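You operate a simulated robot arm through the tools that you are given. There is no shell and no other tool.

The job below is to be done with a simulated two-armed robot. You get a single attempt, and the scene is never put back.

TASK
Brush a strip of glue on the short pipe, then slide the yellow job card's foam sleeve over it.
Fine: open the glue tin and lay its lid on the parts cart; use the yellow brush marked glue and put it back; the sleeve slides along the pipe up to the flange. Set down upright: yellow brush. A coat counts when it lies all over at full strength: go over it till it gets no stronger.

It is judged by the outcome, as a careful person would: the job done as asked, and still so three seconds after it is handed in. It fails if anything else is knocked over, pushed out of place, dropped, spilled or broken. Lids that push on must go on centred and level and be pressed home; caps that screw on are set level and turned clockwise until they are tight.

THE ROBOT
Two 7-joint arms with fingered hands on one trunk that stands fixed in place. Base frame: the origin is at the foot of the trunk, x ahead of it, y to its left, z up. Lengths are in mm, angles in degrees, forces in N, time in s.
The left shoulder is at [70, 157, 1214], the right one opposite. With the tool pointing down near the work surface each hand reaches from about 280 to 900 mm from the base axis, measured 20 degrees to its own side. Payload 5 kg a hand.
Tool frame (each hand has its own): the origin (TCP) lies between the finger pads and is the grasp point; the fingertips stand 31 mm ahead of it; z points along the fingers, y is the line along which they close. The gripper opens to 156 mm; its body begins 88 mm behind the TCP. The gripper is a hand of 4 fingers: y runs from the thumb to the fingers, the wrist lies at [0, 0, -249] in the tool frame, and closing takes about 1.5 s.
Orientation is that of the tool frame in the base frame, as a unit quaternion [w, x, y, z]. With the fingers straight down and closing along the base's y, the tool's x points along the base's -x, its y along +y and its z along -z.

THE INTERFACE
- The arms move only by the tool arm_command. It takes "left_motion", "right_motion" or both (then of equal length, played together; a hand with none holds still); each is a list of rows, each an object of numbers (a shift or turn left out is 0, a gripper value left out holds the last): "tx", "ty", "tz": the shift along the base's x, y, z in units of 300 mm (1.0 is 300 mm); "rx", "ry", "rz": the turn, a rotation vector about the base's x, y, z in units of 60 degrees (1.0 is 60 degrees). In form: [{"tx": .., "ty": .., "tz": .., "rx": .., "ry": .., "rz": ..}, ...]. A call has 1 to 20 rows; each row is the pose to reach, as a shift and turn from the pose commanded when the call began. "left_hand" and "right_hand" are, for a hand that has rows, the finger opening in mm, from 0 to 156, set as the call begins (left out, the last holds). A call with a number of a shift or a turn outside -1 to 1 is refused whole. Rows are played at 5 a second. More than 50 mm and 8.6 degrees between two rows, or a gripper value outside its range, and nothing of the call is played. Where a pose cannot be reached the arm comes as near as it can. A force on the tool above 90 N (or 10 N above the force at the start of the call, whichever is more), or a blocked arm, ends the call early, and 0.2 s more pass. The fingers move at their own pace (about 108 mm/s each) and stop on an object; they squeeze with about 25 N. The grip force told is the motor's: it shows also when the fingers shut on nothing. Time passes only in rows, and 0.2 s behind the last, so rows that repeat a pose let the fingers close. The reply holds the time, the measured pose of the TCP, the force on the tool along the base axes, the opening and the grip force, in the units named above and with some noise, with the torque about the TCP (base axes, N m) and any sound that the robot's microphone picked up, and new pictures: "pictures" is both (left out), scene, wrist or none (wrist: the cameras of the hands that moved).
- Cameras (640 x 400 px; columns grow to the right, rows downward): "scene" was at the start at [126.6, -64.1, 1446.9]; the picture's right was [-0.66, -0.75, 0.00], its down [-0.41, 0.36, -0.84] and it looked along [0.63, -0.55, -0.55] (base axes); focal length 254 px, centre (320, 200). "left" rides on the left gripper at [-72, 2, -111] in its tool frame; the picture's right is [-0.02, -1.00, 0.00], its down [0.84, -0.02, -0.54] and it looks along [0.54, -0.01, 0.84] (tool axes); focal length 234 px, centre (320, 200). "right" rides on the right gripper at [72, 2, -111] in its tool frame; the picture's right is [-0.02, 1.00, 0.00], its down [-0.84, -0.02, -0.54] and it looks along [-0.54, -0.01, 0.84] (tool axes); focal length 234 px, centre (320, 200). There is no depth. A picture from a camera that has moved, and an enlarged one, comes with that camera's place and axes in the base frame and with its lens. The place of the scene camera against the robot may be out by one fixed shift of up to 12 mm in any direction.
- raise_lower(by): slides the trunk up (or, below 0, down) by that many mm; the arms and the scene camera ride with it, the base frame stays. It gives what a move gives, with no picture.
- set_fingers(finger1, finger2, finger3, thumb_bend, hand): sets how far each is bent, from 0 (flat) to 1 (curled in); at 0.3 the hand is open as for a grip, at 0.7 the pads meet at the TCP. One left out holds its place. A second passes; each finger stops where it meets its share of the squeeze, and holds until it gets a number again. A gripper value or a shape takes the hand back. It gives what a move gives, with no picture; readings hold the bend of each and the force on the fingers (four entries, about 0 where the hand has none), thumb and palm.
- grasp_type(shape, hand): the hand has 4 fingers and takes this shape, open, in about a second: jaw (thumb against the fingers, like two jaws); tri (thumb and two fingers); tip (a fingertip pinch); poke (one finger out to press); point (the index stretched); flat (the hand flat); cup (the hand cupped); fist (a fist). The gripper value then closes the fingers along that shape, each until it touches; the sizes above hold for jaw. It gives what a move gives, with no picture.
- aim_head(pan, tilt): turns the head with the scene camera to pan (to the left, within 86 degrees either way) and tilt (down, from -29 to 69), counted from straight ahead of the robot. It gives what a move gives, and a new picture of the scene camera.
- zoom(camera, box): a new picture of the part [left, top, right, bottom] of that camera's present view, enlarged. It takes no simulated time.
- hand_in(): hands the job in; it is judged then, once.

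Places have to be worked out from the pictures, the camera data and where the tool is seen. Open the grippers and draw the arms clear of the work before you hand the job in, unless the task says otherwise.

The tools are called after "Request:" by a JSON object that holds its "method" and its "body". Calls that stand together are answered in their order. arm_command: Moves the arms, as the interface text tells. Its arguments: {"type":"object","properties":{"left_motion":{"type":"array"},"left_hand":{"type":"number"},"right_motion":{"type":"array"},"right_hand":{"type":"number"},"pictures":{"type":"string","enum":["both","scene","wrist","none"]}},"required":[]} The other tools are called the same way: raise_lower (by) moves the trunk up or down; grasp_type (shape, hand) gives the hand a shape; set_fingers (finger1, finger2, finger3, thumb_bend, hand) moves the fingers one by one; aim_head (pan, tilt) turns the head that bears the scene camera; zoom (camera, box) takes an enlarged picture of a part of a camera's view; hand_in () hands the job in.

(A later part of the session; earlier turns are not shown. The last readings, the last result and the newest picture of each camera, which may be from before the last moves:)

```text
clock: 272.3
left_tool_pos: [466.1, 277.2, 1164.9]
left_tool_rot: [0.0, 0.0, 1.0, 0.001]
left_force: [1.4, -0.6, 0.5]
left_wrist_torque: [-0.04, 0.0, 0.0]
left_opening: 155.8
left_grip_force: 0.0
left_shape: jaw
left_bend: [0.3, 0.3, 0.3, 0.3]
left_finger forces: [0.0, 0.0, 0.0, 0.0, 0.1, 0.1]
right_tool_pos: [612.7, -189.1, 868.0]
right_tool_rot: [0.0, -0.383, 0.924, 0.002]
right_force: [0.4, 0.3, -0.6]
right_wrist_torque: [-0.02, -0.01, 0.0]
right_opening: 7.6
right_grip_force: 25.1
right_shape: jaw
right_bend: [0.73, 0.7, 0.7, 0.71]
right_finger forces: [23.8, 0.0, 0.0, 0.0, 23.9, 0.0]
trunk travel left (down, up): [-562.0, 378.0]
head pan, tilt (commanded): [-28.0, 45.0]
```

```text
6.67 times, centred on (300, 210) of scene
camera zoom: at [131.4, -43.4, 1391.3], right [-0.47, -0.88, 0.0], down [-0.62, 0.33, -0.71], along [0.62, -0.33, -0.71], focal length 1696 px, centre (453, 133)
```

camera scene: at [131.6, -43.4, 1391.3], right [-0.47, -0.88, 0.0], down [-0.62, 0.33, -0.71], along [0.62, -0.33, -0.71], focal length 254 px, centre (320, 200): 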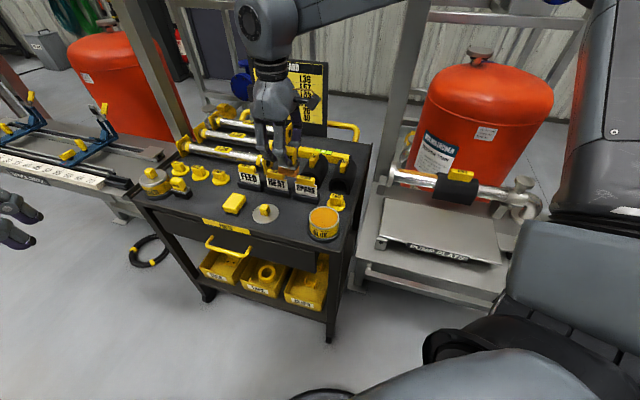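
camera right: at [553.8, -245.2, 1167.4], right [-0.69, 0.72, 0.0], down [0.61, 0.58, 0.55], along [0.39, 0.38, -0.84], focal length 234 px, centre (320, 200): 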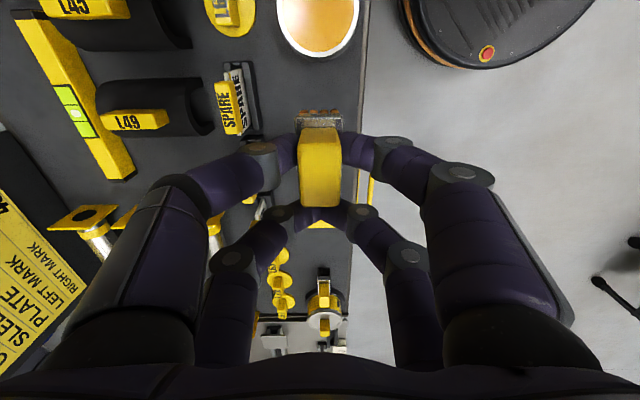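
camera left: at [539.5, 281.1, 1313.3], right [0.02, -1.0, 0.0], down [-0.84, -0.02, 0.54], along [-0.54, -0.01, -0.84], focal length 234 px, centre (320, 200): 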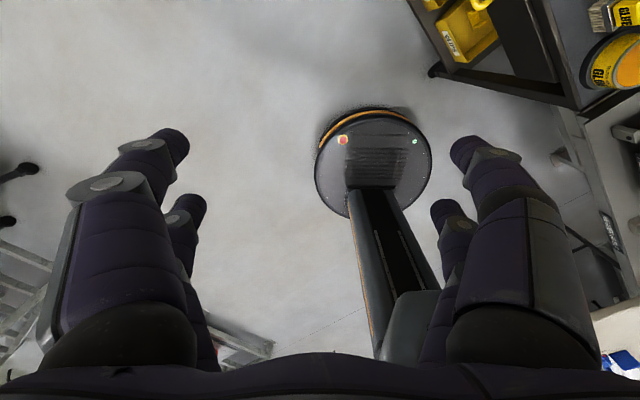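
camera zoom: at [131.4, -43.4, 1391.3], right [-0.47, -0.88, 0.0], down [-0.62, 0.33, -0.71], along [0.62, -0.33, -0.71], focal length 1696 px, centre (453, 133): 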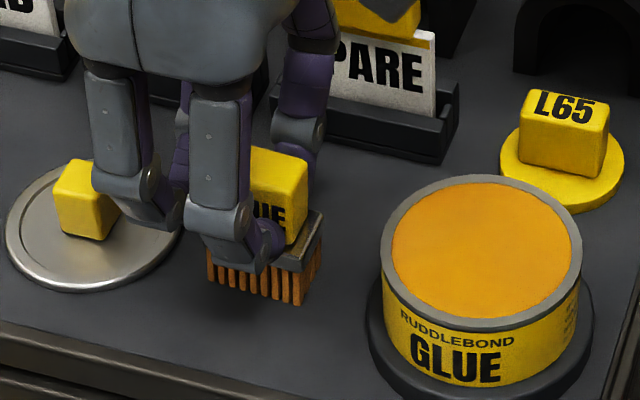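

Request:
{"method": "arm_command", "body": {"right_motion": [{"tz": -0.005}, {"tz": -0.01}, {"tz": -0.01}], "pictures": "none"}}

Request:
{"method": "arm_command", "body": {"right_motion": [{"tz": -0.005}, {"tz": -0.01}, {"tz": -0.01}], "pictures": "none"}}

```text
clock: 273.1
left_tool_pos: [466.4, 278.2, 1164.3]
left_tool_rot: [0.0, -0.001, 1.0, 0.0]
left_force: [0.3, 0.2, -0.3]
left_wrist_torque: [-0.02, 0.0, 0.03]
left_opening: 155.9
left_grip_force: 0.0
left_shape: jaw
left_bend: [0.3, 0.3, 0.3, 0.3]
left_finger forces: [0.0, 0.1, 0.0, 0.0, 0.0, 0.1]
right_tool_pos: [611.9, -188.0, 865.2]
right_tool_rot: [0.001, -0.382, 0.924, 0.001]
right_force: [4.5, 0.3, 13.2]
right_wrist_torque: [-0.16, 0.12, 0.04]
right_opening: 7.5
right_grip_force: 24.6
right_shape: jaw
right_bend: [0.73, 0.7, 0.7, 0.71]
right_finger forces: [26.2, 0.0, 0.1, 0.1, 27.5, 0.0]
trunk travel left (down, up): [-562.0, 378.0]
head pan, tilt (commanded): [-28.0, 45.0]
```

```text
clock: 273.9
left_tool_pos: [464.5, 279.6, 1166.1]
left_tool_rot: [0.001, -0.001, 1.0, 0.0]
left_force: [0.7, -0.5, 0.9]
left_wrist_torque: [-0.01, -0.03, -0.02]
left_opening: 156.0
left_grip_force: 0.2
left_shape: jaw
left_bend: [0.3, 0.3, 0.3, 0.3]
left_finger forces: [0.0, 0.1, 0.0, 0.0, 0.1, 0.1]
right_tool_pos: [612.5, -187.4, 865.1]
right_tool_rot: [0.002, -0.383, 0.924, 0.0]
right_force: [5.5, 3.2, 31.2]
right_wrist_torque: [-0.31, 0.56, 0.0]
right_opening: 8.2
right_grip_force: 24.5
right_shape: jaw
right_bend: [0.73, 0.7, 0.7, 0.71]
right_finger forces: [36.6, 0.1, 0.0, 0.0, 32.1, 0.0]
trunk travel left (down, up): [-562.0, 378.0]
head pan, tilt (commanded): [-28.0, 45.0]
```

On the surface (31 N, slightly too firm). I ease up 2.5 mm and release.

Request:
{"method": "arm_command", "body": {"right_motion": [{"tz": 0.005}, {"tz": 0.009}, {"tz": 0.009}], "pictures": "none"}}

Request:
{"method": "arm_command", "body": {"right_motion": [{"tz": 0.0}, {"tz": 0.0}, {"tz": 0.0}, {"tz": 0.0}], "right_hand": 44, "pictures": "none"}}

Request:
{"method": "arm_command", "body": {"right_motion": [{"tz": 0.03}, {"tz": 0.07}, {"tz": 0.12}, {"tz": 0.18}, {"tz": 0.25}, {"tz": 0.33}, {"tz": 0.42}, {"tz": 0.52}, {"tz": 0.6}], "pictures": "wrist"}}

Request:
{"method": "zoom", "body": {"camera": "scene", "box": [240, 150, 360, 240]}}

```text
clock: 274.7
left_tool_pos: [464.7, 279.1, 1165.5]
left_tool_rot: [0.0, 0.0, 1.0, 0.0]
left_force: [-0.2, -0.7, -0.5]
left_wrist_torque: [-0.01, 0.0, 0.02]
left_opening: 155.9
left_grip_force: 0.1
left_shape: jaw
left_bend: [0.3, 0.3, 0.3, 0.3]
left_finger forces: [0.0, 0.0, 0.1, 0.1, 0.0, 0.1]
right_tool_pos: [610.8, -188.2, 863.1]
right_tool_rot: [0.0, -0.382, 0.924, 0.001]
right_force: [5.1, 2.2, 23.6]
right_wrist_torque: [-0.21, 0.4, -0.01]
right_opening: 8.1
right_grip_force: 25.2
right_shape: jaw
right_bend: [0.73, 0.7, 0.7, 0.71]
right_finger forces: [35.0, 0.0, 0.0, 0.0, 30.8, 0.0]
trunk travel left (down, up): [-562.0, 378.0]
head pan, tilt (commanded): [-28.0, 45.0]
```

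```text
clock: 275.7
left_tool_pos: [467.9, 277.8, 1166.5]
left_tool_rot: [-0.001, 0.0, 1.0, 0.001]
left_force: [-0.2, 0.4, -0.6]
left_wrist_torque: [0.01, 0.01, -0.03]
left_opening: 155.8
left_grip_force: 0.1
left_shape: jaw
left_bend: [0.3, 0.3, 0.3, 0.3]
left_finger forces: [0.0, 0.1, 0.1, 0.0, 0.0, 0.0]
right_tool_pos: [611.4, -188.7, 864.0]
right_tool_rot: [-0.002, -0.383, 0.924, 0.001]
right_force: [-0.5, 1.0, 0.7]
right_wrist_torque: [0.02, 0.04, 0.02]
right_opening: 43.8
right_grip_force: 0.0
right_shape: jaw
right_bend: [0.74, 0.74, 0.74, 0.7]
right_finger forces: [0.1, 0.0, 0.0, 0.0, 0.1, 0.0]
trunk travel left (down, up): [-562.0, 378.0]
head pan, tilt (commanded): [-28.0, 45.0]
```

```text
clock: 277.7
left_tool_pos: [466.2, 278.8, 1165.3]
left_tool_rot: [0.001, -0.001, 1.0, 0.0]
left_force: [-0.8, 0.1, -0.2]
left_wrist_torque: [-0.01, 0.0, 0.01]
left_opening: 155.7
left_grip_force: 0.1
left_shape: jaw
left_bend: [0.3, 0.3, 0.3, 0.3]
left_finger forces: [0.0, 0.0, 0.0, 0.0, 0.1, 0.0]
right_tool_pos: [611.1, -189.1, 1044.1]
right_tool_rot: [0.0, -0.383, 0.924, 0.001]
right_force: [-0.1, 0.8, -0.1]
right_wrist_torque: [-0.03, 0.0, -0.01]
right_opening: 43.5
right_grip_force: 0.1
right_shape: jaw
right_bend: [0.74, 0.74, 0.74, 0.7]
right_finger forces: [0.1, 0.1, 0.0, 0.0, 0.0, 0.0]
trunk travel left (down, up): [-562.0, 378.0]
head pan, tilt (commanded): [-28.0, 45.0]
camera right: at [560.2, -238.9, 1155.2], right [-0.69, 0.72, 0.0], down [0.61, 0.58, 0.55], along [0.39, 0.38, -0.84], focal length 234 px, centre (320, 200)
```

right: 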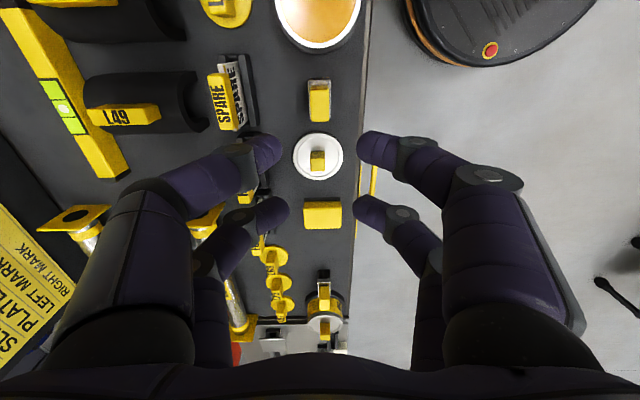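

```text
4.44 times, centred on (300, 195) of scene
camera zoom: at [130.7, -43.2, 1391.3], right [-0.47, -0.88, 0.0], down [-0.62, 0.33, -0.71], along [0.62, -0.33, -0.71], focal length 1131 px, centre (409, 222)
```

zoom: 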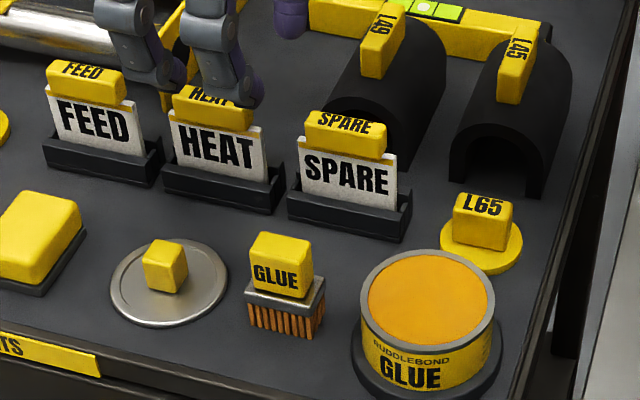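

The brush is back, upright, at its place. Now back to the parked sleeve: retrace the path, turning to -45°.

Request:
{"method": "arm_command", "body": {"right_motion": [{"tx": -0.05, "ty": -0.09, "tz": 0.05, "rz": -0.09}, {"tx": -0.1, "ty": -0.19, "tz": 0.053, "rz": -0.18}, {"tx": -0.16, "ty": -0.3, "tz": 0.053, "rz": -0.28}, {"tx": -0.21, "ty": -0.41, "tz": 0.053, "rz": -0.38}, {"tx": -0.26, "ty": -0.51, "tz": 0.053, "rz": -0.48}, {"tx": -0.31, "ty": -0.61, "tz": 0.053, "rz": -0.57}, {"tx": -0.37, "ty": -0.71, "tz": 0.053, "rz": -0.66}, {"tx": -0.42, "ty": -0.803, "tz": 0.053, "rz": -0.75}], "pictures": "none"}}

Request:
{"method": "arm_command", "body": {"right_motion": [{"tx": -0.03, "ty": -0.09, "rz": -0.09}, {"tx": -0.06, "ty": -0.18, "rz": -0.18}, {"tx": -0.09, "ty": -0.27, "rz": -0.28}, {"tx": -0.12, "ty": -0.36, "rz": -0.38}, {"tx": -0.14, "ty": -0.45, "rz": -0.48}, {"tx": -0.17, "ty": -0.54, "rz": -0.57}, {"tx": -0.19, "ty": -0.64, "rz": -0.66}, {"tx": -0.21, "ty": -0.736, "rz": -0.75}, {"tx": -0.21, "ty": -0.736, "rz": -0.75}], "right_hand": 96, "pictures": "none"}}

Request:
{"method": "arm_command", "body": {"right_motion": [{"rx": -0.035, "ry": -0.035}, {"rx": -0.07, "ry": -0.07}, {"rx": -0.105, "ry": -0.105}, {"rx": -0.1426, "ry": -0.1426}, {"tz": -0.07, "rx": -0.1426, "ry": -0.1426}, {"tz": -0.15, "rx": -0.1426, "ry": -0.1426}, {"tz": -0.22, "rx": -0.1426, "ry": -0.1426}, {"tz": -0.27, "rx": -0.1426, "ry": -0.1426}, {"tz": -0.27, "rx": -0.1426, "ry": -0.1426}], "pictures": "wrist"}}

Request:
{"method": "aim_head", "body": {"pan": -55, "tilt": 40}}

Request:
{"method": "zoom", "body": {"camera": "right", "box": [210, 80, 430, 240]}}

```text
clock: 279.5
left_tool_pos: [465.7, 277.3, 1166.5]
left_tool_rot: [0.0, -0.001, 1.0, -0.001]
left_force: [-0.4, -0.8, 0.4]
left_wrist_torque: [0.03, -0.01, -0.01]
left_opening: 155.7
left_grip_force: 0.1
left_shape: jaw
left_bend: [0.3, 0.3, 0.3, 0.3]
left_finger forces: [0.0, 0.0, 0.1, 0.1, 0.0, 0.0]
right_tool_pos: [484.3, -431.6, 1058.9]
right_tool_rot: [0.0, 0.001, 1.0, 0.002]
right_force: [-0.5, 0.2, -0.5]
right_wrist_torque: [0.02, -0.01, -0.04]
right_opening: 43.9
right_grip_force: 0.1
right_shape: jaw
right_bend: [0.73, 0.73, 0.73, 0.7]
right_finger forces: [0.0, 0.0, 0.1, 0.0, 0.0, 0.0]
trunk travel left (down, up): [-562.0, 378.0]
head pan, tilt (commanded): [-28.0, 45.0]
```

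```text
clock: 281.5
left_tool_pos: [466.2, 277.2, 1164.8]
left_tool_rot: [0.0, 0.0, 1.0, 0.001]
left_force: [0.0, 0.7, -0.3]
left_wrist_torque: [-0.02, 0.01, -0.01]
left_opening: 155.9
left_grip_force: 0.1
left_shape: jaw
left_bend: [0.3, 0.3, 0.3, 0.3]
left_finger forces: [0.0, 0.0, 0.0, 0.0, 0.0, 0.0]
right_tool_pos: [422.4, -648.4, 1058.4]
right_tool_rot: [0.001, 0.383, 0.924, 0.0]
right_force: [0.3, -0.3, 0.3]
right_wrist_torque: [-0.01, 0.0, 0.0]
right_opening: 95.6
right_grip_force: 0.1
right_shape: jaw
right_bend: [0.32, 0.32, 0.32, 0.7]
right_finger forces: [0.0, 0.0, 0.0, 0.0, 0.0, 0.0]
trunk travel left (down, up): [-562.0, 378.0]
head pan, tilt (commanded): [-28.0, 45.0]
```

```text
clock: 283.5
left_tool_pos: [466.5, 278.2, 1165.1]
left_tool_rot: [0.0, 0.001, 1.0, 0.0]
left_force: [-0.5, -0.7, 0.0]
left_wrist_torque: [-0.01, -0.01, 0.04]
left_opening: 156.0
left_grip_force: 0.0
left_shape: jaw
left_bend: [0.3, 0.3, 0.3, 0.3]
left_finger forces: [0.0, 0.0, 0.1, 0.0, 0.0, 0.0]
right_tool_pos: [423.2, -651.4, 978.4]
right_tool_rot: [0.099, 0.38, 0.919, -0.039]
right_force: [-0.5, 0.1, 0.7]
right_wrist_torque: [-0.01, -0.01, -0.02]
right_opening: 95.4
right_grip_force: 0.0
right_shape: jaw
right_bend: [0.32, 0.32, 0.32, 0.7]
right_finger forces: [0.0, 0.0, 0.1, 0.1, 0.0, 0.0]
trunk travel left (down, up): [-562.0, 378.0]
head pan, tilt (commanded): [-28.0, 45.0]
camera right: at [358.0, -584.0, 1071.2], right [0.72, 0.69, 0.01], down [0.48, -0.51, 0.71], along [0.49, -0.51, -0.7], focal length 234 px, centre (320, 200)
```

right: 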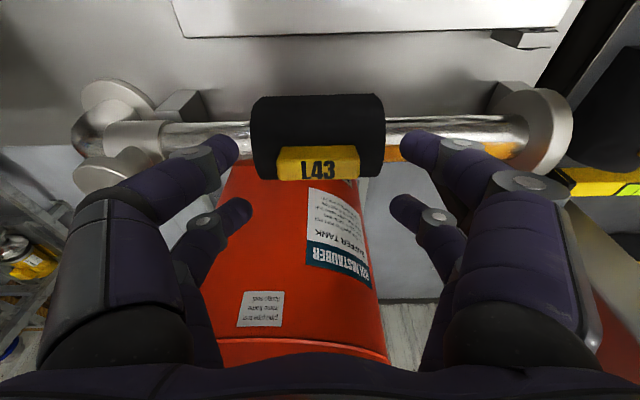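

```text
clock: 284.4
left_tool_pos: [467.1, 277.1, 1165.1]
left_tool_rot: [0.001, -0.001, 1.0, 0.0]
left_force: [0.0, 0.2, -0.7]
left_wrist_torque: [0.01, -0.01, 0.01]
left_opening: 155.8
left_grip_force: 0.0
left_shape: jaw
left_bend: [0.3, 0.3, 0.3, 0.3]
left_finger forces: [0.0, 0.1, 0.0, 0.1, 0.1, 0.0]
right_tool_pos: [422.4, -651.5, 977.5]
right_tool_rot: [0.099, 0.381, 0.919, -0.04]
right_force: [0.0, 0.6, -0.2]
right_wrist_torque: [-0.03, -0.01, 0.02]
right_opening: 95.3
right_grip_force: 0.0
right_shape: jaw
right_bend: [0.32, 0.32, 0.32, 0.7]
right_finger forces: [0.0, 0.0, 0.1, 0.1, 0.0, 0.0]
trunk travel left (down, up): [-562.0, 378.0]
head pan, tilt (commanded): [-55.0, 40.0]
camera scene: at [108.3, -75.0, 1398.5], right [-0.82, -0.57, 0.0], down [-0.37, 0.53, -0.77], along [0.44, -0.63, -0.64], focal length 254 px, centre (320, 200)
```

scene: 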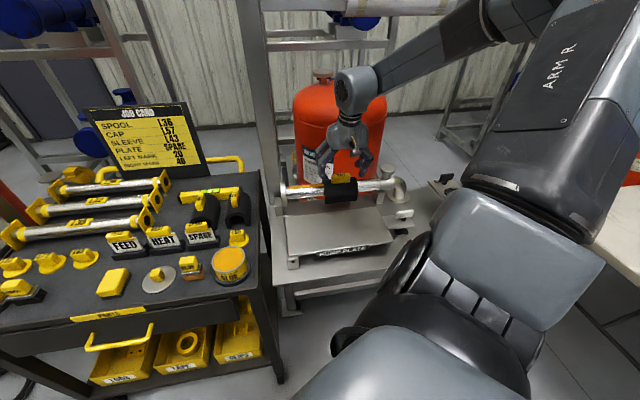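

```text
2.50 times, centred on (320, 160) of right
camera zoom: at [358.4, -584.3, 1071.1], right [0.72, 0.69, 0.01], down [0.48, -0.51, 0.71], along [0.49, -0.51, -0.7], focal length 585 px, centre (320, 300)
```

zoom: 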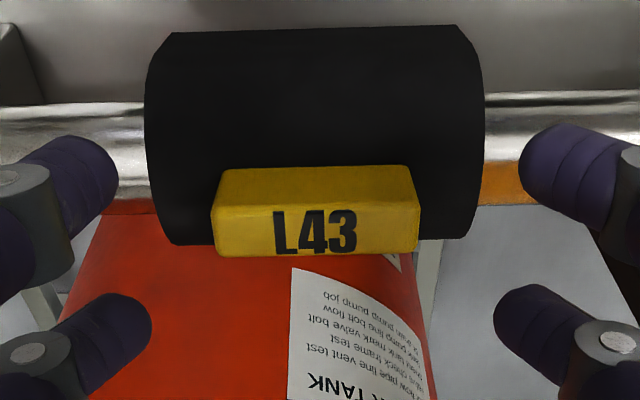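

The sleeve sits upright on the pipe. I align 3 mm back toward me, lower to the release height and close on the tab.

Request:
{"method": "arm_command", "body": {"right_motion": [{"tx": -0.008, "ty": 0.008, "tz": -0.03}, {"tx": -0.008, "ty": 0.008, "tz": -0.06}, {"tx": -0.008, "ty": 0.008, "tz": -0.09}, {"tx": -0.008, "ty": 0.008, "tz": -0.112}, {"tx": -0.008, "ty": 0.008, "tz": -0.112}], "pictures": "none"}}

Request:
{"method": "arm_command", "body": {"right_motion": [{"tz": 0.0}, {"tz": 0.0}, {"tz": 0.0}, {"tz": 0.0}, {"tz": 0.0}], "right_hand": 50, "pictures": "wrist"}}

Request:
{"method": "zoom", "body": {"camera": "right", "box": [210, 90, 430, 250]}}

Request:
{"method": "zoom", "body": {"camera": "scene", "box": [270, 130, 410, 210]}}

```text
clock: 285.6
left_tool_pos: [465.0, 277.7, 1164.3]
left_tool_rot: [0.0, 0.0, 1.0, 0.0]
left_force: [0.0, -0.5, -0.5]
left_wrist_torque: [0.0, 0.0, 0.02]
left_opening: 155.8
left_grip_force: 0.0
left_shape: jaw
left_bend: [0.3, 0.3, 0.3, 0.3]
left_finger forces: [0.0, 0.1, 0.1, 0.0, 0.1, 0.0]
right_tool_pos: [420.5, -648.1, 943.4]
right_tool_rot: [0.099, 0.381, 0.919, -0.039]
right_force: [0.3, 0.6, -0.4]
right_wrist_torque: [0.03, 0.0, -0.02]
right_opening: 95.5
right_grip_force: 0.1
right_shape: jaw
right_bend: [0.32, 0.32, 0.32, 0.7]
right_finger forces: [0.1, 0.1, 0.1, 0.0, 0.1, 0.0]
trunk travel left (down, up): [-562.0, 378.0]
head pan, tilt (commanded): [-55.0, 40.0]
```

```text
clock: 286.8
left_tool_pos: [466.8, 277.7, 1165.2]
left_tool_rot: [0.0, 0.0, 1.0, -0.001]
left_force: [0.0, -0.6, -0.3]
left_wrist_torque: [-0.01, 0.03, 0.0]
left_opening: 156.3
left_grip_force: 0.0
left_shape: jaw
left_bend: [0.3, 0.3, 0.3, 0.3]
left_finger forces: [0.0, 0.1, 0.0, 0.0, 0.0, 0.0]
right_tool_pos: [421.9, -649.1, 944.9]
right_tool_rot: [0.098, 0.381, 0.919, -0.039]
right_force: [0.2, -0.2, 0.1]
right_wrist_torque: [-0.02, 0.0, 0.02]
right_opening: 52.9
right_grip_force: 0.1
right_shape: jaw
right_bend: [0.73, 0.73, 0.73, 0.7]
right_finger forces: [0.1, 2.3, 2.4, 0.0, 0.0, 0.1]
trunk travel left (down, up): [-562.0, 378.0]
head pan, tilt (commanded): [-55.0, 40.0]
camera right: at [356.2, -581.0, 1037.8], right [0.72, 0.69, 0.01], down [0.48, -0.51, 0.71], along [0.49, -0.51, -0.7], focal length 234 px, centre (320, 200)
```

right: 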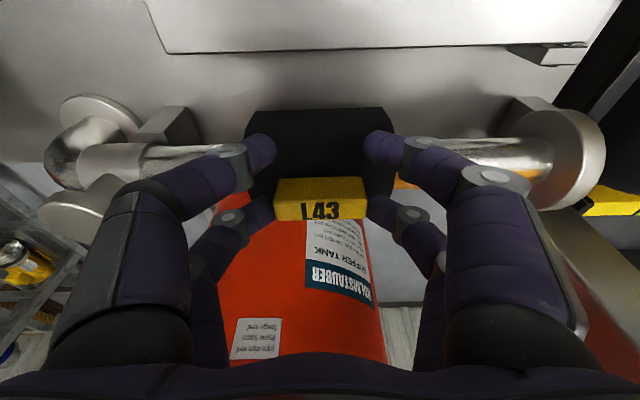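

```text
2.50 times, centred on (320, 170) of right
camera zoom: at [356.2, -581.0, 1037.8], right [0.72, 0.69, 0.01], down [0.48, -0.51, 0.71], along [0.49, -0.51, -0.7], focal length 585 px, centre (320, 275)
```

zoom: 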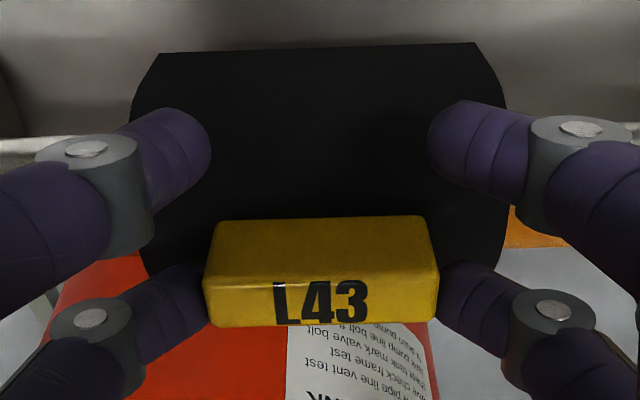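

```text
4.57 times, centred on (340, 170) of scene
camera zoom: at [108.2, -75.0, 1398.5], right [-0.82, -0.57, 0.0], down [-0.37, 0.53, -0.77], along [0.44, -0.63, -0.64], focal length 1163 px, centre (229, 337)
```

zoom: 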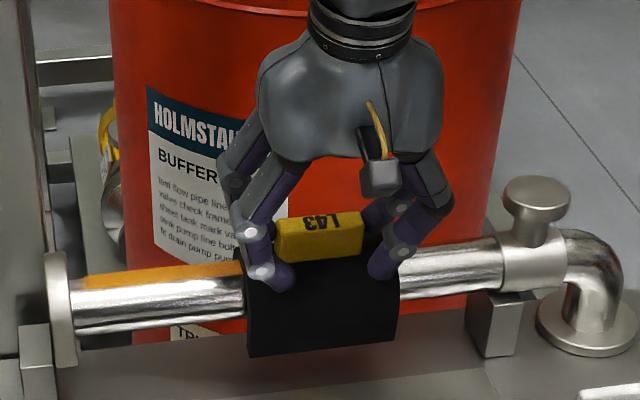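

Both far fingertips touch the tab's ends. I tighten.

Request:
{"method": "arm_command", "body": {"right_motion": [{"tz": 0.0}, {"tz": 0.0}, {"tz": 0.0}, {"tz": 0.0}, {"tz": 0.0}, {"tz": 0.0}], "right_hand": 4, "pictures": "wrist"}}

Request:
{"method": "zoom", "body": {"camera": "right", "box": [210, 90, 430, 250]}}

```text
clock: 288.2
left_tool_pos: [465.8, 278.7, 1165.0]
left_tool_rot: [0.0, 0.0, 1.0, -0.001]
left_force: [-0.4, 0.1, 0.0]
left_wrist_torque: [-0.01, 0.01, -0.01]
left_opening: 155.8
left_grip_force: 0.1
left_shape: jaw
left_bend: [0.3, 0.3, 0.3, 0.3]
left_finger forces: [0.0, 0.0, 0.1, 0.0, 0.1, 0.1]
right_tool_pos: [420.1, -648.1, 947.6]
right_tool_rot: [0.1, 0.381, 0.918, -0.041]
right_force: [-0.3, -0.8, 22.3]
right_wrist_torque: [-0.45, -0.4, 0.01]
right_opening: 10.6
right_grip_force: 0.1
right_shape: jaw
right_bend: [0.68, 0.53, 0.52, 0.7]
right_finger forces: [0.0, 14.4, 15.1, 0.0, 0.1, 0.0]
trunk travel left (down, up): [-562.0, 378.0]
head pan, tilt (commanded): [-55.0, 40.0]
camera right: at [355.3, -579.4, 1039.9], right [0.72, 0.69, 0.01], down [0.48, -0.51, 0.71], along [0.5, -0.51, -0.7], focal length 234 px, centre (320, 200)
```

right: 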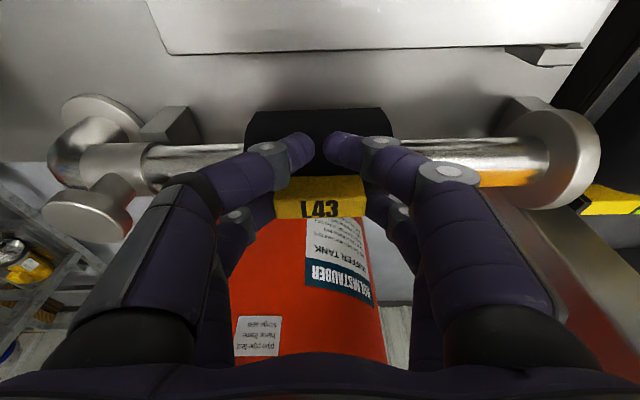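

```text
2.50 times, centred on (320, 170) of right
camera zoom: at [355.3, -579.4, 1039.9], right [0.72, 0.69, 0.01], down [0.48, -0.51, 0.71], along [0.5, -0.51, -0.7], focal length 585 px, centre (320, 275)
```

zoom: 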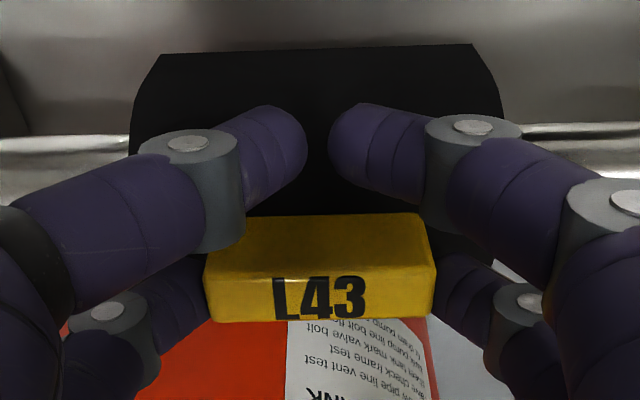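

Gripped. I relieve the downward load a little before sliding.

Request:
{"method": "arm_command", "body": {"right_motion": [{"tz": 0.008}, {"tz": 0.016}, {"tz": 0.016}], "pictures": "none"}}

```text
clock: 289.0
left_tool_pos: [466.0, 278.8, 1164.9]
left_tool_rot: [0.0, 0.0, 1.0, 0.0]
left_force: [0.6, -0.3, -0.1]
left_wrist_torque: [-0.02, 0.0, 0.01]
left_opening: 155.8
left_grip_force: 0.0
left_shape: jaw
left_bend: [0.3, 0.3, 0.3, 0.3]
left_finger forces: [0.0, 0.0, 0.0, 0.0, 0.0, 0.0]
right_tool_pos: [418.9, -646.9, 948.5]
right_tool_rot: [0.098, 0.381, 0.919, -0.039]
right_force: [0.4, -0.9, 5.2]
right_wrist_torque: [-0.13, -0.09, -0.03]
right_opening: 9.9
right_grip_force: 0.2
right_shape: jaw
right_bend: [0.68, 0.53, 0.53, 0.7]
right_finger forces: [0.0, 13.4, 14.0, 0.0, 0.1, 0.0]
trunk travel left (down, up): [-562.0, 378.0]
head pan, tilt (commanded): [-55.0, 40.0]
```

Light contact now: 5 N. I slide the sleeve 95 mm along the pipe toward the flange.

Request:
{"method": "arm_command", "body": {"right_motion": [{"tx": 0.01, "ty": 0.01, "tz": 0.004}, {"tx": 0.03, "ty": 0.03, "tz": 0.004}, {"tx": 0.05, "ty": 0.05, "tz": 0.004}, {"tx": 0.07, "ty": 0.07, "tz": 0.004}, {"tx": 0.09, "ty": 0.09, "tz": 0.004}, {"tx": 0.11, "ty": 0.11, "tz": 0.004}, {"tx": 0.13, "ty": 0.13, "tz": 0.004}, {"tx": 0.15, "ty": 0.15, "tz": 0.004}, {"tx": 0.17, "ty": 0.17, "tz": 0.004}, {"tx": 0.19, "ty": 0.19, "tz": 0.004}, {"tx": 0.21, "ty": 0.21, "tz": 0.004}, {"tx": 0.225, "ty": 0.225, "tz": 0.004}, {"tx": 0.225, "ty": 0.225, "tz": 0.004}], "pictures": "wrist"}}

Request:
{"method": "zoom", "body": {"camera": "scene", "box": [270, 130, 390, 210]}}

Request:
{"method": "zoom", "body": {"camera": "right", "box": [360, 70, 480, 180]}}

```text
clock: 291.8
left_tool_pos: [466.1, 277.2, 1165.4]
left_tool_rot: [0.0, 0.0, 1.0, 0.001]
left_force: [-0.1, 0.2, 0.3]
left_wrist_torque: [-0.01, 0.01, -0.05]
left_opening: 155.8
left_grip_force: 0.1
left_shape: jaw
left_bend: [0.3, 0.3, 0.3, 0.3]
left_finger forces: [0.0, 0.0, 0.1, 0.1, 0.0, 0.1]
right_tool_pos: [488.5, -580.8, 950.2]
right_tool_rot: [0.099, 0.38, 0.919, -0.039]
right_force: [0.2, -0.3, -0.9]
right_wrist_torque: [0.04, 0.01, -0.01]
right_opening: 9.1
right_grip_force: 0.2
right_shape: jaw
right_bend: [0.68, 0.54, 0.53, 0.7]
right_finger forces: [0.1, 13.5, 13.3, 0.1, 0.0, 0.0]
trunk travel left (down, up): [-562.0, 378.0]
head pan, tilt (commanded): [-55.0, 40.0]
camera right: at [424.1, -512.3, 1044.4], right [0.72, 0.69, 0.01], down [0.48, -0.51, 0.71], along [0.49, -0.51, -0.7], focal length 234 px, centre (320, 200)
```

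right: 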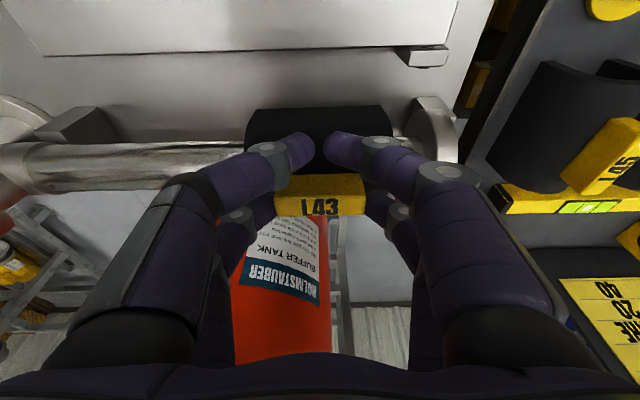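

```text
5.00 times, centred on (330, 170) of scene
camera zoom: at [108.2, -75.2, 1398.5], right [-0.82, -0.57, 0.0], down [-0.37, 0.53, -0.77], along [0.44, -0.63, -0.64], focal length 1272 px, centre (270, 350)
```

zoom: 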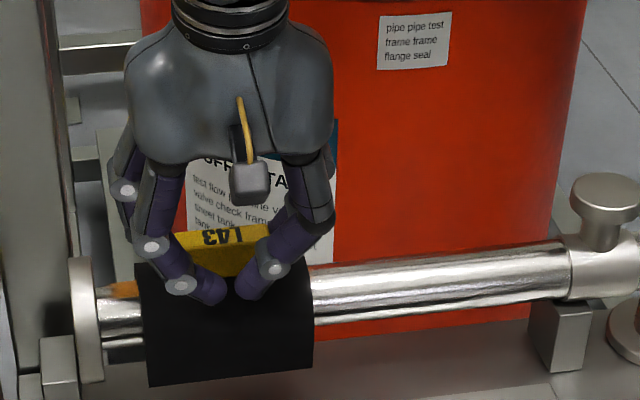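

```text
3.64 times, centred on (420, 125) of right
camera zoom: at [424.1, -512.3, 1044.4], right [0.72, 0.69, 0.01], down [0.48, -0.51, 0.71], along [0.49, -0.51, -0.7], focal length 852 px, centre (-44, 473)
```

zoom: 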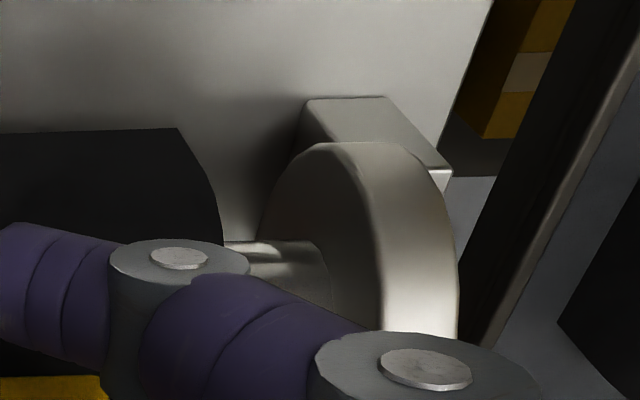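

About 25 mm to go. I slide on, then in small steps until it touches the flange.

Request:
{"method": "arm_command", "body": {"right_motion": [{"tx": 0.012, "ty": 0.012}, {"tx": 0.024, "ty": 0.024}, {"tx": 0.036, "ty": 0.036}, {"tx": 0.036, "ty": 0.036}], "pictures": "none"}}

Request:
{"method": "arm_command", "body": {"right_motion": [{"tx": 0.005, "ty": 0.005}, {"tx": 0.0095, "ty": 0.0095}, {"tx": 0.0095, "ty": 0.0095}], "pictures": "none"}}

Request:
{"method": "zoom", "body": {"camera": "right", "box": [360, 70, 480, 180]}}

Request:
{"method": "zoom", "body": {"camera": "scene", "box": [270, 140, 350, 210]}}

```text
clock: 292.8
left_tool_pos: [466.8, 277.6, 1165.0]
left_tool_rot: [0.0, 0.0, 1.0, 0.0]
left_force: [-0.1, -0.7, -0.1]
left_wrist_torque: [0.0, 0.01, -0.05]
left_opening: 155.9
left_grip_force: 0.1
left_shape: jaw
left_bend: [0.3, 0.3, 0.3, 0.3]
left_finger forces: [0.1, 0.0, 0.1, 0.0, 0.1, 0.1]
right_tool_pos: [498.9, -568.8, 950.7]
right_tool_rot: [0.099, 0.38, 0.919, -0.039]
right_force: [0.0, -0.1, 0.0]
right_wrist_torque: [0.02, -0.03, 0.04]
right_opening: 9.0
right_grip_force: 0.1
right_shape: jaw
right_bend: [0.68, 0.54, 0.53, 0.7]
right_finger forces: [0.0, 13.4, 13.3, 0.0, 0.0, 0.1]
trunk travel left (down, up): [-562.0, 378.0]
head pan, tilt (commanded): [-55.0, 40.0]
```

```text
clock: 293.6
left_tool_pos: [466.0, 278.0, 1165.1]
left_tool_rot: [0.0, -0.001, 1.0, 0.0]
left_force: [-0.8, 0.0, -1.0]
left_wrist_torque: [0.02, 0.02, 0.0]
left_opening: 155.9
left_grip_force: 0.1
left_shape: jaw
left_bend: [0.3, 0.3, 0.3, 0.3]
left_finger forces: [0.0, 0.0, 0.0, 0.1, 0.0, 0.0]
right_tool_pos: [502.4, -565.9, 952.1]
right_tool_rot: [0.099, 0.381, 0.919, -0.04]
right_force: [-0.1, -0.7, -1.1]
right_wrist_torque: [-0.01, 0.02, 0.01]
right_opening: 9.1
right_grip_force: 0.0
right_shape: jaw
right_bend: [0.68, 0.54, 0.53, 0.7]
right_finger forces: [0.0, 13.4, 13.4, 0.0, 0.1, 0.1]
trunk travel left (down, up): [-562.0, 378.0]
head pan, tilt (commanded): [-55.0, 40.0]
```

```text
3.64 times, centred on (420, 125) of right
camera zoom: at [437.8, -499.1, 1044.8], right [0.72, 0.69, 0.01], down [0.48, -0.51, 0.71], along [0.49, -0.51, -0.7], focal length 852 px, centre (-44, 473)
```

zoom: 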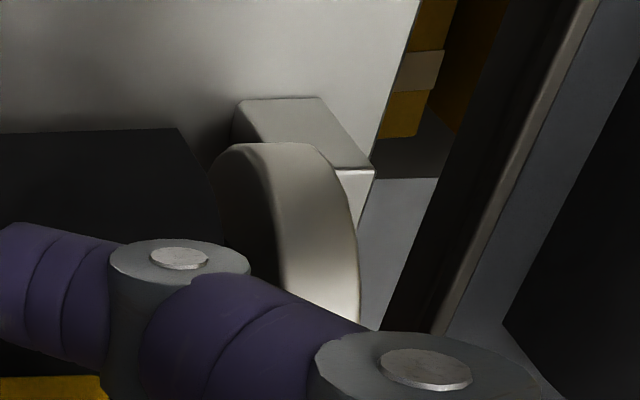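

```text
5.71 times, centred on (310, 175) of scene
camera zoom: at [108.3, -75.1, 1398.5], right [-0.82, -0.57, 0.0], down [-0.37, 0.53, -0.77], along [0.44, -0.63, -0.64], focal length 1454 px, centre (377, 343)
```

zoom: 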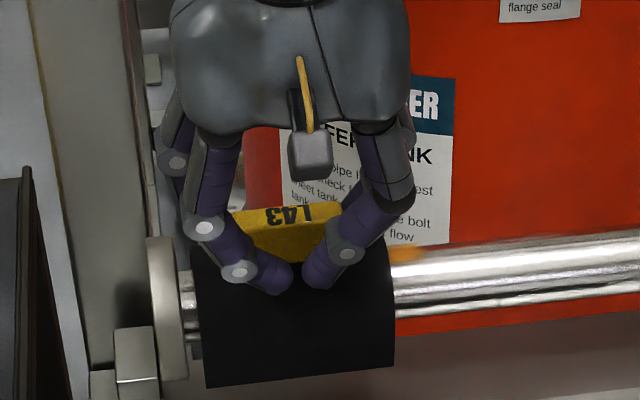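

Nearly there. I continue in 2–3 mm steps until the flange pushes back.

Request:
{"method": "arm_command", "body": {"right_motion": [{"tx": 0.005, "ty": 0.005}, {"tx": 0.008, "ty": 0.008}, {"tx": 0.008, "ty": 0.008}], "pictures": "none"}}

Request:
{"method": "arm_command", "body": {"right_motion": [{"tx": 0.003, "ty": 0.003}, {"tx": 0.006, "ty": 0.006}, {"tx": 0.006, "ty": 0.006}], "pictures": "none"}}

Request:
{"method": "arm_command", "body": {"right_motion": [{"tx": 0.003, "ty": 0.003}, {"tx": 0.006, "ty": 0.006}, {"tx": 0.006, "ty": 0.006}], "pictures": "none"}}

Request:
{"method": "zoom", "body": {"camera": "scene", "box": [270, 140, 350, 210]}}

```text
clock: 294.4
left_tool_pos: [466.1, 277.0, 1164.4]
left_tool_rot: [0.0, 0.0, 1.0, 0.0]
left_force: [0.4, -0.4, 0.5]
left_wrist_torque: [0.02, 0.0, 0.0]
left_opening: 156.0
left_grip_force: 0.1
left_shape: jaw
left_bend: [0.3, 0.3, 0.3, 0.3]
left_finger forces: [0.0, 0.0, 0.1, 0.1, 0.0, 0.0]
right_tool_pos: [503.9, -563.9, 950.1]
right_tool_rot: [0.099, 0.38, 0.919, -0.038]
right_force: [0.4, -0.5, -1.2]
right_wrist_torque: [0.0, 0.04, -0.02]
right_opening: 9.0
right_grip_force: 0.0
right_shape: jaw
right_bend: [0.68, 0.54, 0.53, 0.7]
right_finger forces: [0.0, 13.4, 13.5, 0.1, 0.0, 0.0]
trunk travel left (down, up): [-562.0, 378.0]
head pan, tilt (commanded): [-55.0, 40.0]
```

```text
clock: 295.2
left_tool_pos: [466.6, 277.0, 1165.1]
left_tool_rot: [0.0, 0.0, 1.0, 0.0]
left_force: [0.0, -0.4, -1.0]
left_wrist_torque: [-0.02, 0.06, -0.04]
left_opening: 155.9
left_grip_force: 0.1
left_shape: jaw
left_bend: [0.3, 0.3, 0.3, 0.3]
left_finger forces: [0.0, 0.0, 0.1, 0.1, 0.0, 0.0]
right_tool_pos: [505.8, -562.0, 950.8]
right_tool_rot: [0.099, 0.381, 0.918, -0.041]
right_force: [0.4, 0.4, -0.7]
right_wrist_torque: [0.01, 0.02, -0.01]
right_opening: 9.1
right_grip_force: 0.0
right_shape: jaw
right_bend: [0.68, 0.54, 0.53, 0.7]
right_finger forces: [0.0, 13.4, 13.4, 0.1, 0.0, 0.1]
trunk travel left (down, up): [-562.0, 378.0]
head pan, tilt (commanded): [-55.0, 40.0]
```

```text
clock: 296.0
left_tool_pos: [465.9, 276.7, 1165.8]
left_tool_rot: [0.0, 0.0, 1.0, 0.0]
left_force: [0.0, 0.4, 0.1]
left_wrist_torque: [-0.04, -0.01, -0.02]
left_opening: 155.8
left_grip_force: 0.1
left_shape: jaw
left_bend: [0.3, 0.3, 0.3, 0.3]
left_finger forces: [0.0, 0.1, 0.0, 0.0, 0.0, 0.1]
right_tool_pos: [507.4, -560.9, 949.1]
right_tool_rot: [0.099, 0.38, 0.919, -0.04]
right_force: [-0.4, -0.7, -1.0]
right_wrist_torque: [0.04, 0.02, -0.02]
right_opening: 9.3
right_grip_force: 0.0
right_shape: jaw
right_bend: [0.68, 0.54, 0.53, 0.7]
right_finger forces: [0.1, 13.4, 13.4, 0.0, 0.1, 0.0]
trunk travel left (down, up): [-562.0, 378.0]
head pan, tilt (commanded): [-55.0, 40.0]
```

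```text
5.71 times, centred on (310, 175) of scene
camera zoom: at [108.3, -75.1, 1398.5], right [-0.82, -0.57, 0.0], down [-0.37, 0.53, -0.77], along [0.44, -0.63, -0.64], focal length 1454 px, centre (377, 343)
```

zoom: 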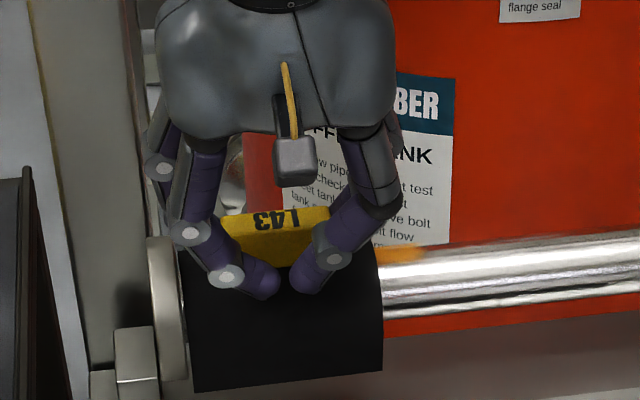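

Request:
{"method": "arm_command", "body": {"right_motion": [{"tx": 0.003, "ty": 0.003}, {"tx": 0.006, "ty": 0.006}, {"tx": 0.006, "ty": 0.006}], "pictures": "none"}}

Request:
{"method": "arm_command", "body": {"right_motion": [{"tx": 0.003, "ty": 0.003}, {"tx": 0.006, "ty": 0.006}, {"tx": 0.006, "ty": 0.006}], "pictures": "wrist"}}

Request:
{"method": "zoom", "body": {"camera": "right", "box": [350, 70, 470, 180]}}

Request:
{"method": "zoom", "body": {"camera": "scene", "box": [280, 160, 330, 210]}}

```text
clock: 296.8
left_tool_pos: [467.3, 277.1, 1166.1]
left_tool_rot: [0.0, 0.001, 1.0, 0.0]
left_force: [-0.1, 0.1, 0.4]
left_wrist_torque: [0.0, 0.04, -0.01]
left_opening: 156.0
left_grip_force: 0.1
left_shape: jaw
left_bend: [0.3, 0.3, 0.3, 0.3]
left_finger forces: [0.0, 0.1, 0.0, 0.0, 0.0, 0.1]
right_tool_pos: [508.1, -558.8, 949.1]
right_tool_rot: [0.098, 0.381, 0.919, -0.04]
right_force: [-3.0, -2.0, -0.9]
right_wrist_torque: [-0.08, 0.13, -0.13]
right_opening: 9.0
right_grip_force: 0.1
right_shape: jaw
right_bend: [0.68, 0.54, 0.53, 0.7]
right_finger forces: [0.0, 12.5, 15.1, 0.0, 0.0, 0.0]
trunk travel left (down, up): [-562.0, 378.0]
head pan, tilt (commanded): [-55.0, 40.0]
```

```text
clock: 297.6
left_tool_pos: [466.7, 276.7, 1165.1]
left_tool_rot: [0.001, 0.0, 1.0, 0.0]
left_force: [-0.3, -0.1, 0.5]
left_wrist_torque: [0.02, -0.02, -0.01]
left_opening: 155.8
left_grip_force: 0.1
left_shape: jaw
left_bend: [0.3, 0.3, 0.3, 0.3]
left_finger forces: [0.0, 0.1, 0.0, 0.0, 0.0, 0.0]
right_tool_pos: [510.7, -558.2, 951.4]
right_tool_rot: [0.098, 0.381, 0.918, -0.04]
right_force: [-3.6, -5.0, -1.4]
right_wrist_torque: [-0.19, 0.25, -0.24]
right_opening: 8.3
right_grip_force: 0.0
right_shape: jaw
right_bend: [0.68, 0.55, 0.52, 0.7]
right_finger forces: [0.1, 10.9, 17.1, 0.0, 0.0, 0.0]
trunk travel left (down, up): [-562.0, 378.0]
head pan, tilt (commanded): [-55.0, 40.0]
camera right: at [445.7, -490.8, 1043.5], right [0.72, 0.69, 0.01], down [0.48, -0.51, 0.71], along [0.49, -0.51, -0.71], focal length 234 px, centre (320, 200)
```

right: 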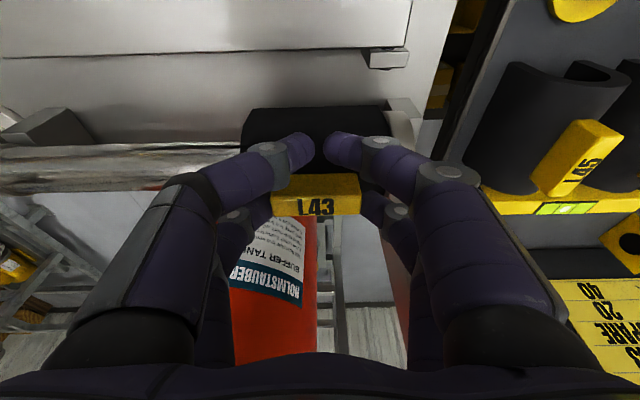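

```text
3.64 times, centred on (410, 125) of right
camera zoom: at [445.7, -490.8, 1043.5], right [0.72, 0.69, 0.01], down [0.48, -0.51, 0.71], along [0.49, -0.51, -0.71], focal length 852 px, centre (-7, 473)
```

zoom: 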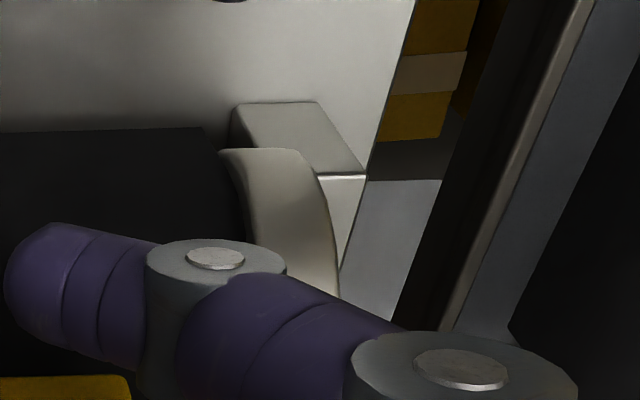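

```text
8.00 times, centred on (305, 185) of scene
camera zoom: at [107.8, -75.9, 1398.5], right [-0.82, -0.57, 0.0], down [-0.37, 0.53, -0.77], along [0.44, -0.63, -0.64], focal length 2036 px, centre (440, 320)
```

zoom: 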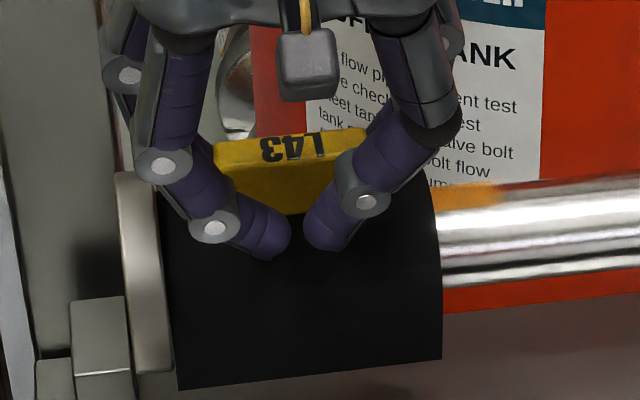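

The sleeve meets the flange (6 N along the pipe). I seat it down on the pipe, then release.

Request:
{"method": "arm_command", "body": {"right_motion": [{"tz": -0.006}, {"tz": -0.013}, {"tz": -0.013}], "pictures": "none"}}

Request:
{"method": "arm_command", "body": {"right_motion": [{"tz": -0.004}, {"tz": -0.008}, {"tz": -0.008}], "pictures": "none"}}

Request:
{"method": "zoom", "body": {"camera": "scene", "box": [280, 150, 350, 210]}}

```text
clock: 298.4
left_tool_pos: [464.7, 278.4, 1165.1]
left_tool_rot: [0.001, 0.0, 1.0, 0.0]
left_force: [-0.3, 0.1, -1.1]
left_wrist_torque: [-0.01, -0.01, -0.01]
left_opening: 156.0
left_grip_force: 0.2
left_shape: jaw
left_bend: [0.3, 0.3, 0.3, 0.3]
left_finger forces: [0.0, 0.0, 0.0, 0.0, 0.1, 0.0]
right_tool_pos: [511.2, -556.9, 948.4]
right_tool_rot: [0.1, 0.38, 0.919, -0.04]
right_force: [-4.9, -5.0, 10.5]
right_wrist_torque: [-0.48, 0.11, -0.35]
right_opening: 9.0
right_grip_force: 0.0
right_shape: jaw
right_bend: [0.68, 0.56, 0.51, 0.7]
right_finger forces: [0.0, 10.8, 18.2, 0.0, 0.0, 0.0]
trunk travel left (down, up): [-562.0, 378.0]
head pan, tilt (commanded): [-55.0, 40.0]
```

```text
clock: 299.2
left_tool_pos: [464.8, 278.5, 1165.8]
left_tool_rot: [0.001, -0.001, 1.0, -0.001]
left_force: [0.9, 0.9, -0.1]
left_wrist_torque: [0.01, -0.01, -0.02]
left_opening: 155.9
left_grip_force: 0.0
left_shape: jaw
left_bend: [0.3, 0.3, 0.3, 0.3]
left_finger forces: [0.0, 0.0, 0.0, 0.1, 0.0, 0.0]
right_tool_pos: [510.9, -555.4, 946.0]
right_tool_rot: [0.101, 0.38, 0.919, -0.04]
right_force: [-3.1, -5.9, 19.9]
right_wrist_torque: [-0.73, -0.1, -0.28]
right_opening: 9.6
right_grip_force: 0.1
right_shape: jaw
right_bend: [0.68, 0.56, 0.51, 0.7]
right_finger forces: [0.0, 12.4, 18.9, 0.1, 0.0, 0.0]
trunk travel left (down, up): [-562.0, 378.0]
head pan, tilt (commanded): [-55.0, 40.0]
```

```text
6.67 times, centred on (315, 180) of scene
camera zoom: at [106.0, -73.8, 1398.9], right [-0.82, -0.57, 0.0], down [-0.37, 0.53, -0.77], along [0.44, -0.63, -0.64], focal length 1696 px, centre (353, 333)
```

zoom: 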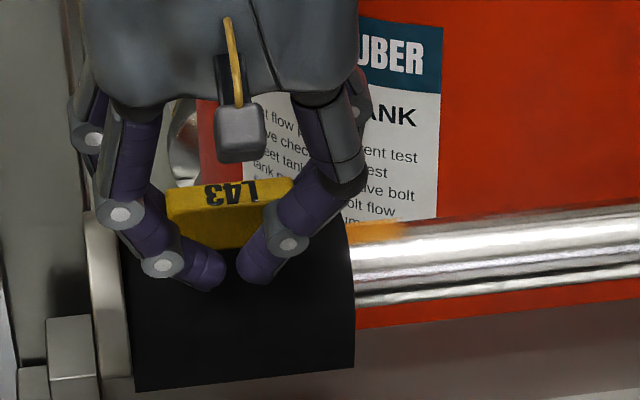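

Seated firmly (20 N). I ease the load, open just enough to free the tab (the flange rim is close to the fingers), and rise straight up.

Request:
{"method": "arm_command", "body": {"right_motion": [{"tz": 0.004}, {"tz": 0.008}, {"tz": 0.008}], "pictures": "none"}}

Request:
{"method": "arm_command", "body": {"right_motion": [{"tz": 0.0}, {"tz": 0.0}, {"tz": 0.0}, {"tz": 0.0}, {"tz": 0.0}], "right_hand": 68, "pictures": "wrist"}}

Request:
{"method": "zoom", "body": {"camera": "right", "box": [210, 80, 450, 240]}}

Request:
{"method": "zoom", "body": {"camera": "scene", "box": [280, 150, 350, 210]}}

```text
clock: 300.0
left_tool_pos: [465.1, 277.8, 1165.4]
left_tool_rot: [0.001, -0.001, 1.0, 0.0]
left_force: [1.2, -1.7, 1.0]
left_wrist_torque: [0.03, -0.02, -0.01]
left_opening: 156.0
left_grip_force: 0.0
left_shape: jaw
left_bend: [0.3, 0.3, 0.3, 0.3]
left_finger forces: [0.1, 0.1, 0.1, 0.0, 0.0, 0.0]
right_tool_pos: [509.3, -556.4, 947.7]
right_tool_rot: [0.099, 0.38, 0.919, -0.04]
right_force: [-3.6, -3.4, 11.2]
right_wrist_torque: [-0.46, -0.07, -0.22]
right_opening: 9.8
right_grip_force: 0.1
right_shape: jaw
right_bend: [0.68, 0.56, 0.51, 0.7]
right_finger forces: [0.1, 13.3, 17.1, 0.0, 0.0, 0.0]
trunk travel left (down, up): [-562.0, 378.0]
head pan, tilt (commanded): [-55.0, 40.0]
```

```text
clock: 301.2
left_tool_pos: [466.5, 276.6, 1166.1]
left_tool_rot: [0.0, 0.0, 1.0, 0.001]
left_force: [-0.5, 0.7, -0.3]
left_wrist_torque: [-0.03, 0.0, -0.01]
left_opening: 156.1
left_grip_force: 0.1
left_shape: jaw
left_bend: [0.3, 0.3, 0.3, 0.3]
left_finger forces: [0.0, 0.0, 0.0, 0.0, 0.0, 0.0]
right_tool_pos: [511.4, -556.7, 947.0]
right_tool_rot: [0.099, 0.381, 0.919, -0.038]
right_force: [-0.9, -0.7, 0.1]
right_wrist_torque: [0.06, 0.01, -0.01]
right_opening: 67.7
right_grip_force: 0.1
right_shape: jaw
right_bend: [0.73, 0.73, 0.73, 0.7]
right_finger forces: [0.5, 0.0, 0.5, 0.0, 0.1, 0.0]
trunk travel left (down, up): [-562.0, 378.0]
head pan, tilt (commanded): [-55.0, 40.0]
camera right: at [446.8, -489.6, 1040.2], right [0.72, 0.69, 0.01], down [0.48, -0.51, 0.71], along [0.49, -0.51, -0.7], focal length 234 px, centre (320, 200)
```

right: 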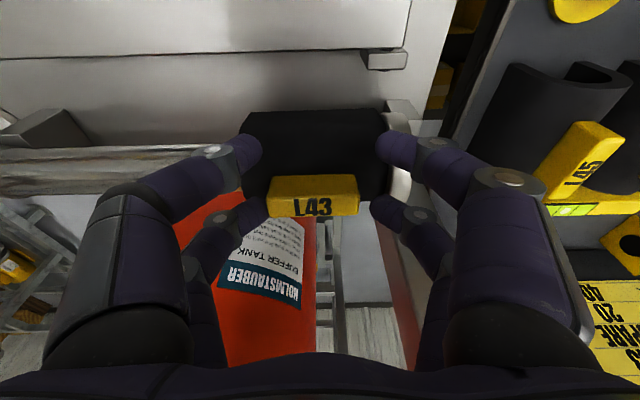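

```text
2.50 times, centred on (330, 160) of right
camera zoom: at [446.8, -489.6, 1040.2], right [0.72, 0.69, 0.01], down [0.48, -0.51, 0.71], along [0.49, -0.51, -0.7], focal length 585 px, centre (295, 300)
```

zoom: 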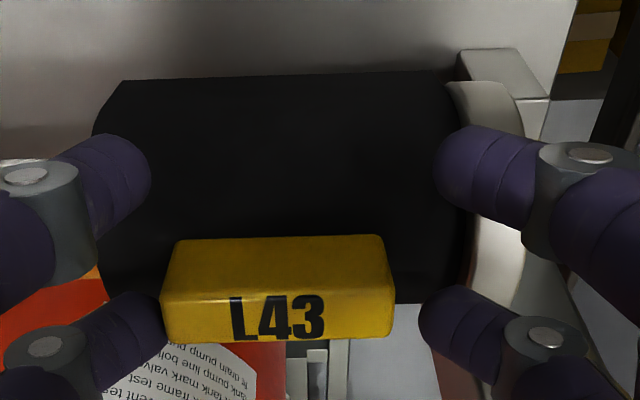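

```text
6.67 times, centred on (315, 180) of scene
camera zoom: at [108.1, -75.2, 1398.5], right [-0.82, -0.57, 0.0], down [-0.37, 0.53, -0.77], along [0.44, -0.63, -0.64], focal length 1696 px, centre (353, 333)
```

zoom: 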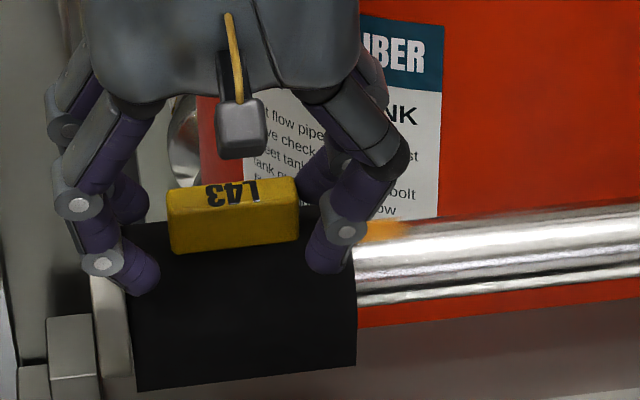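

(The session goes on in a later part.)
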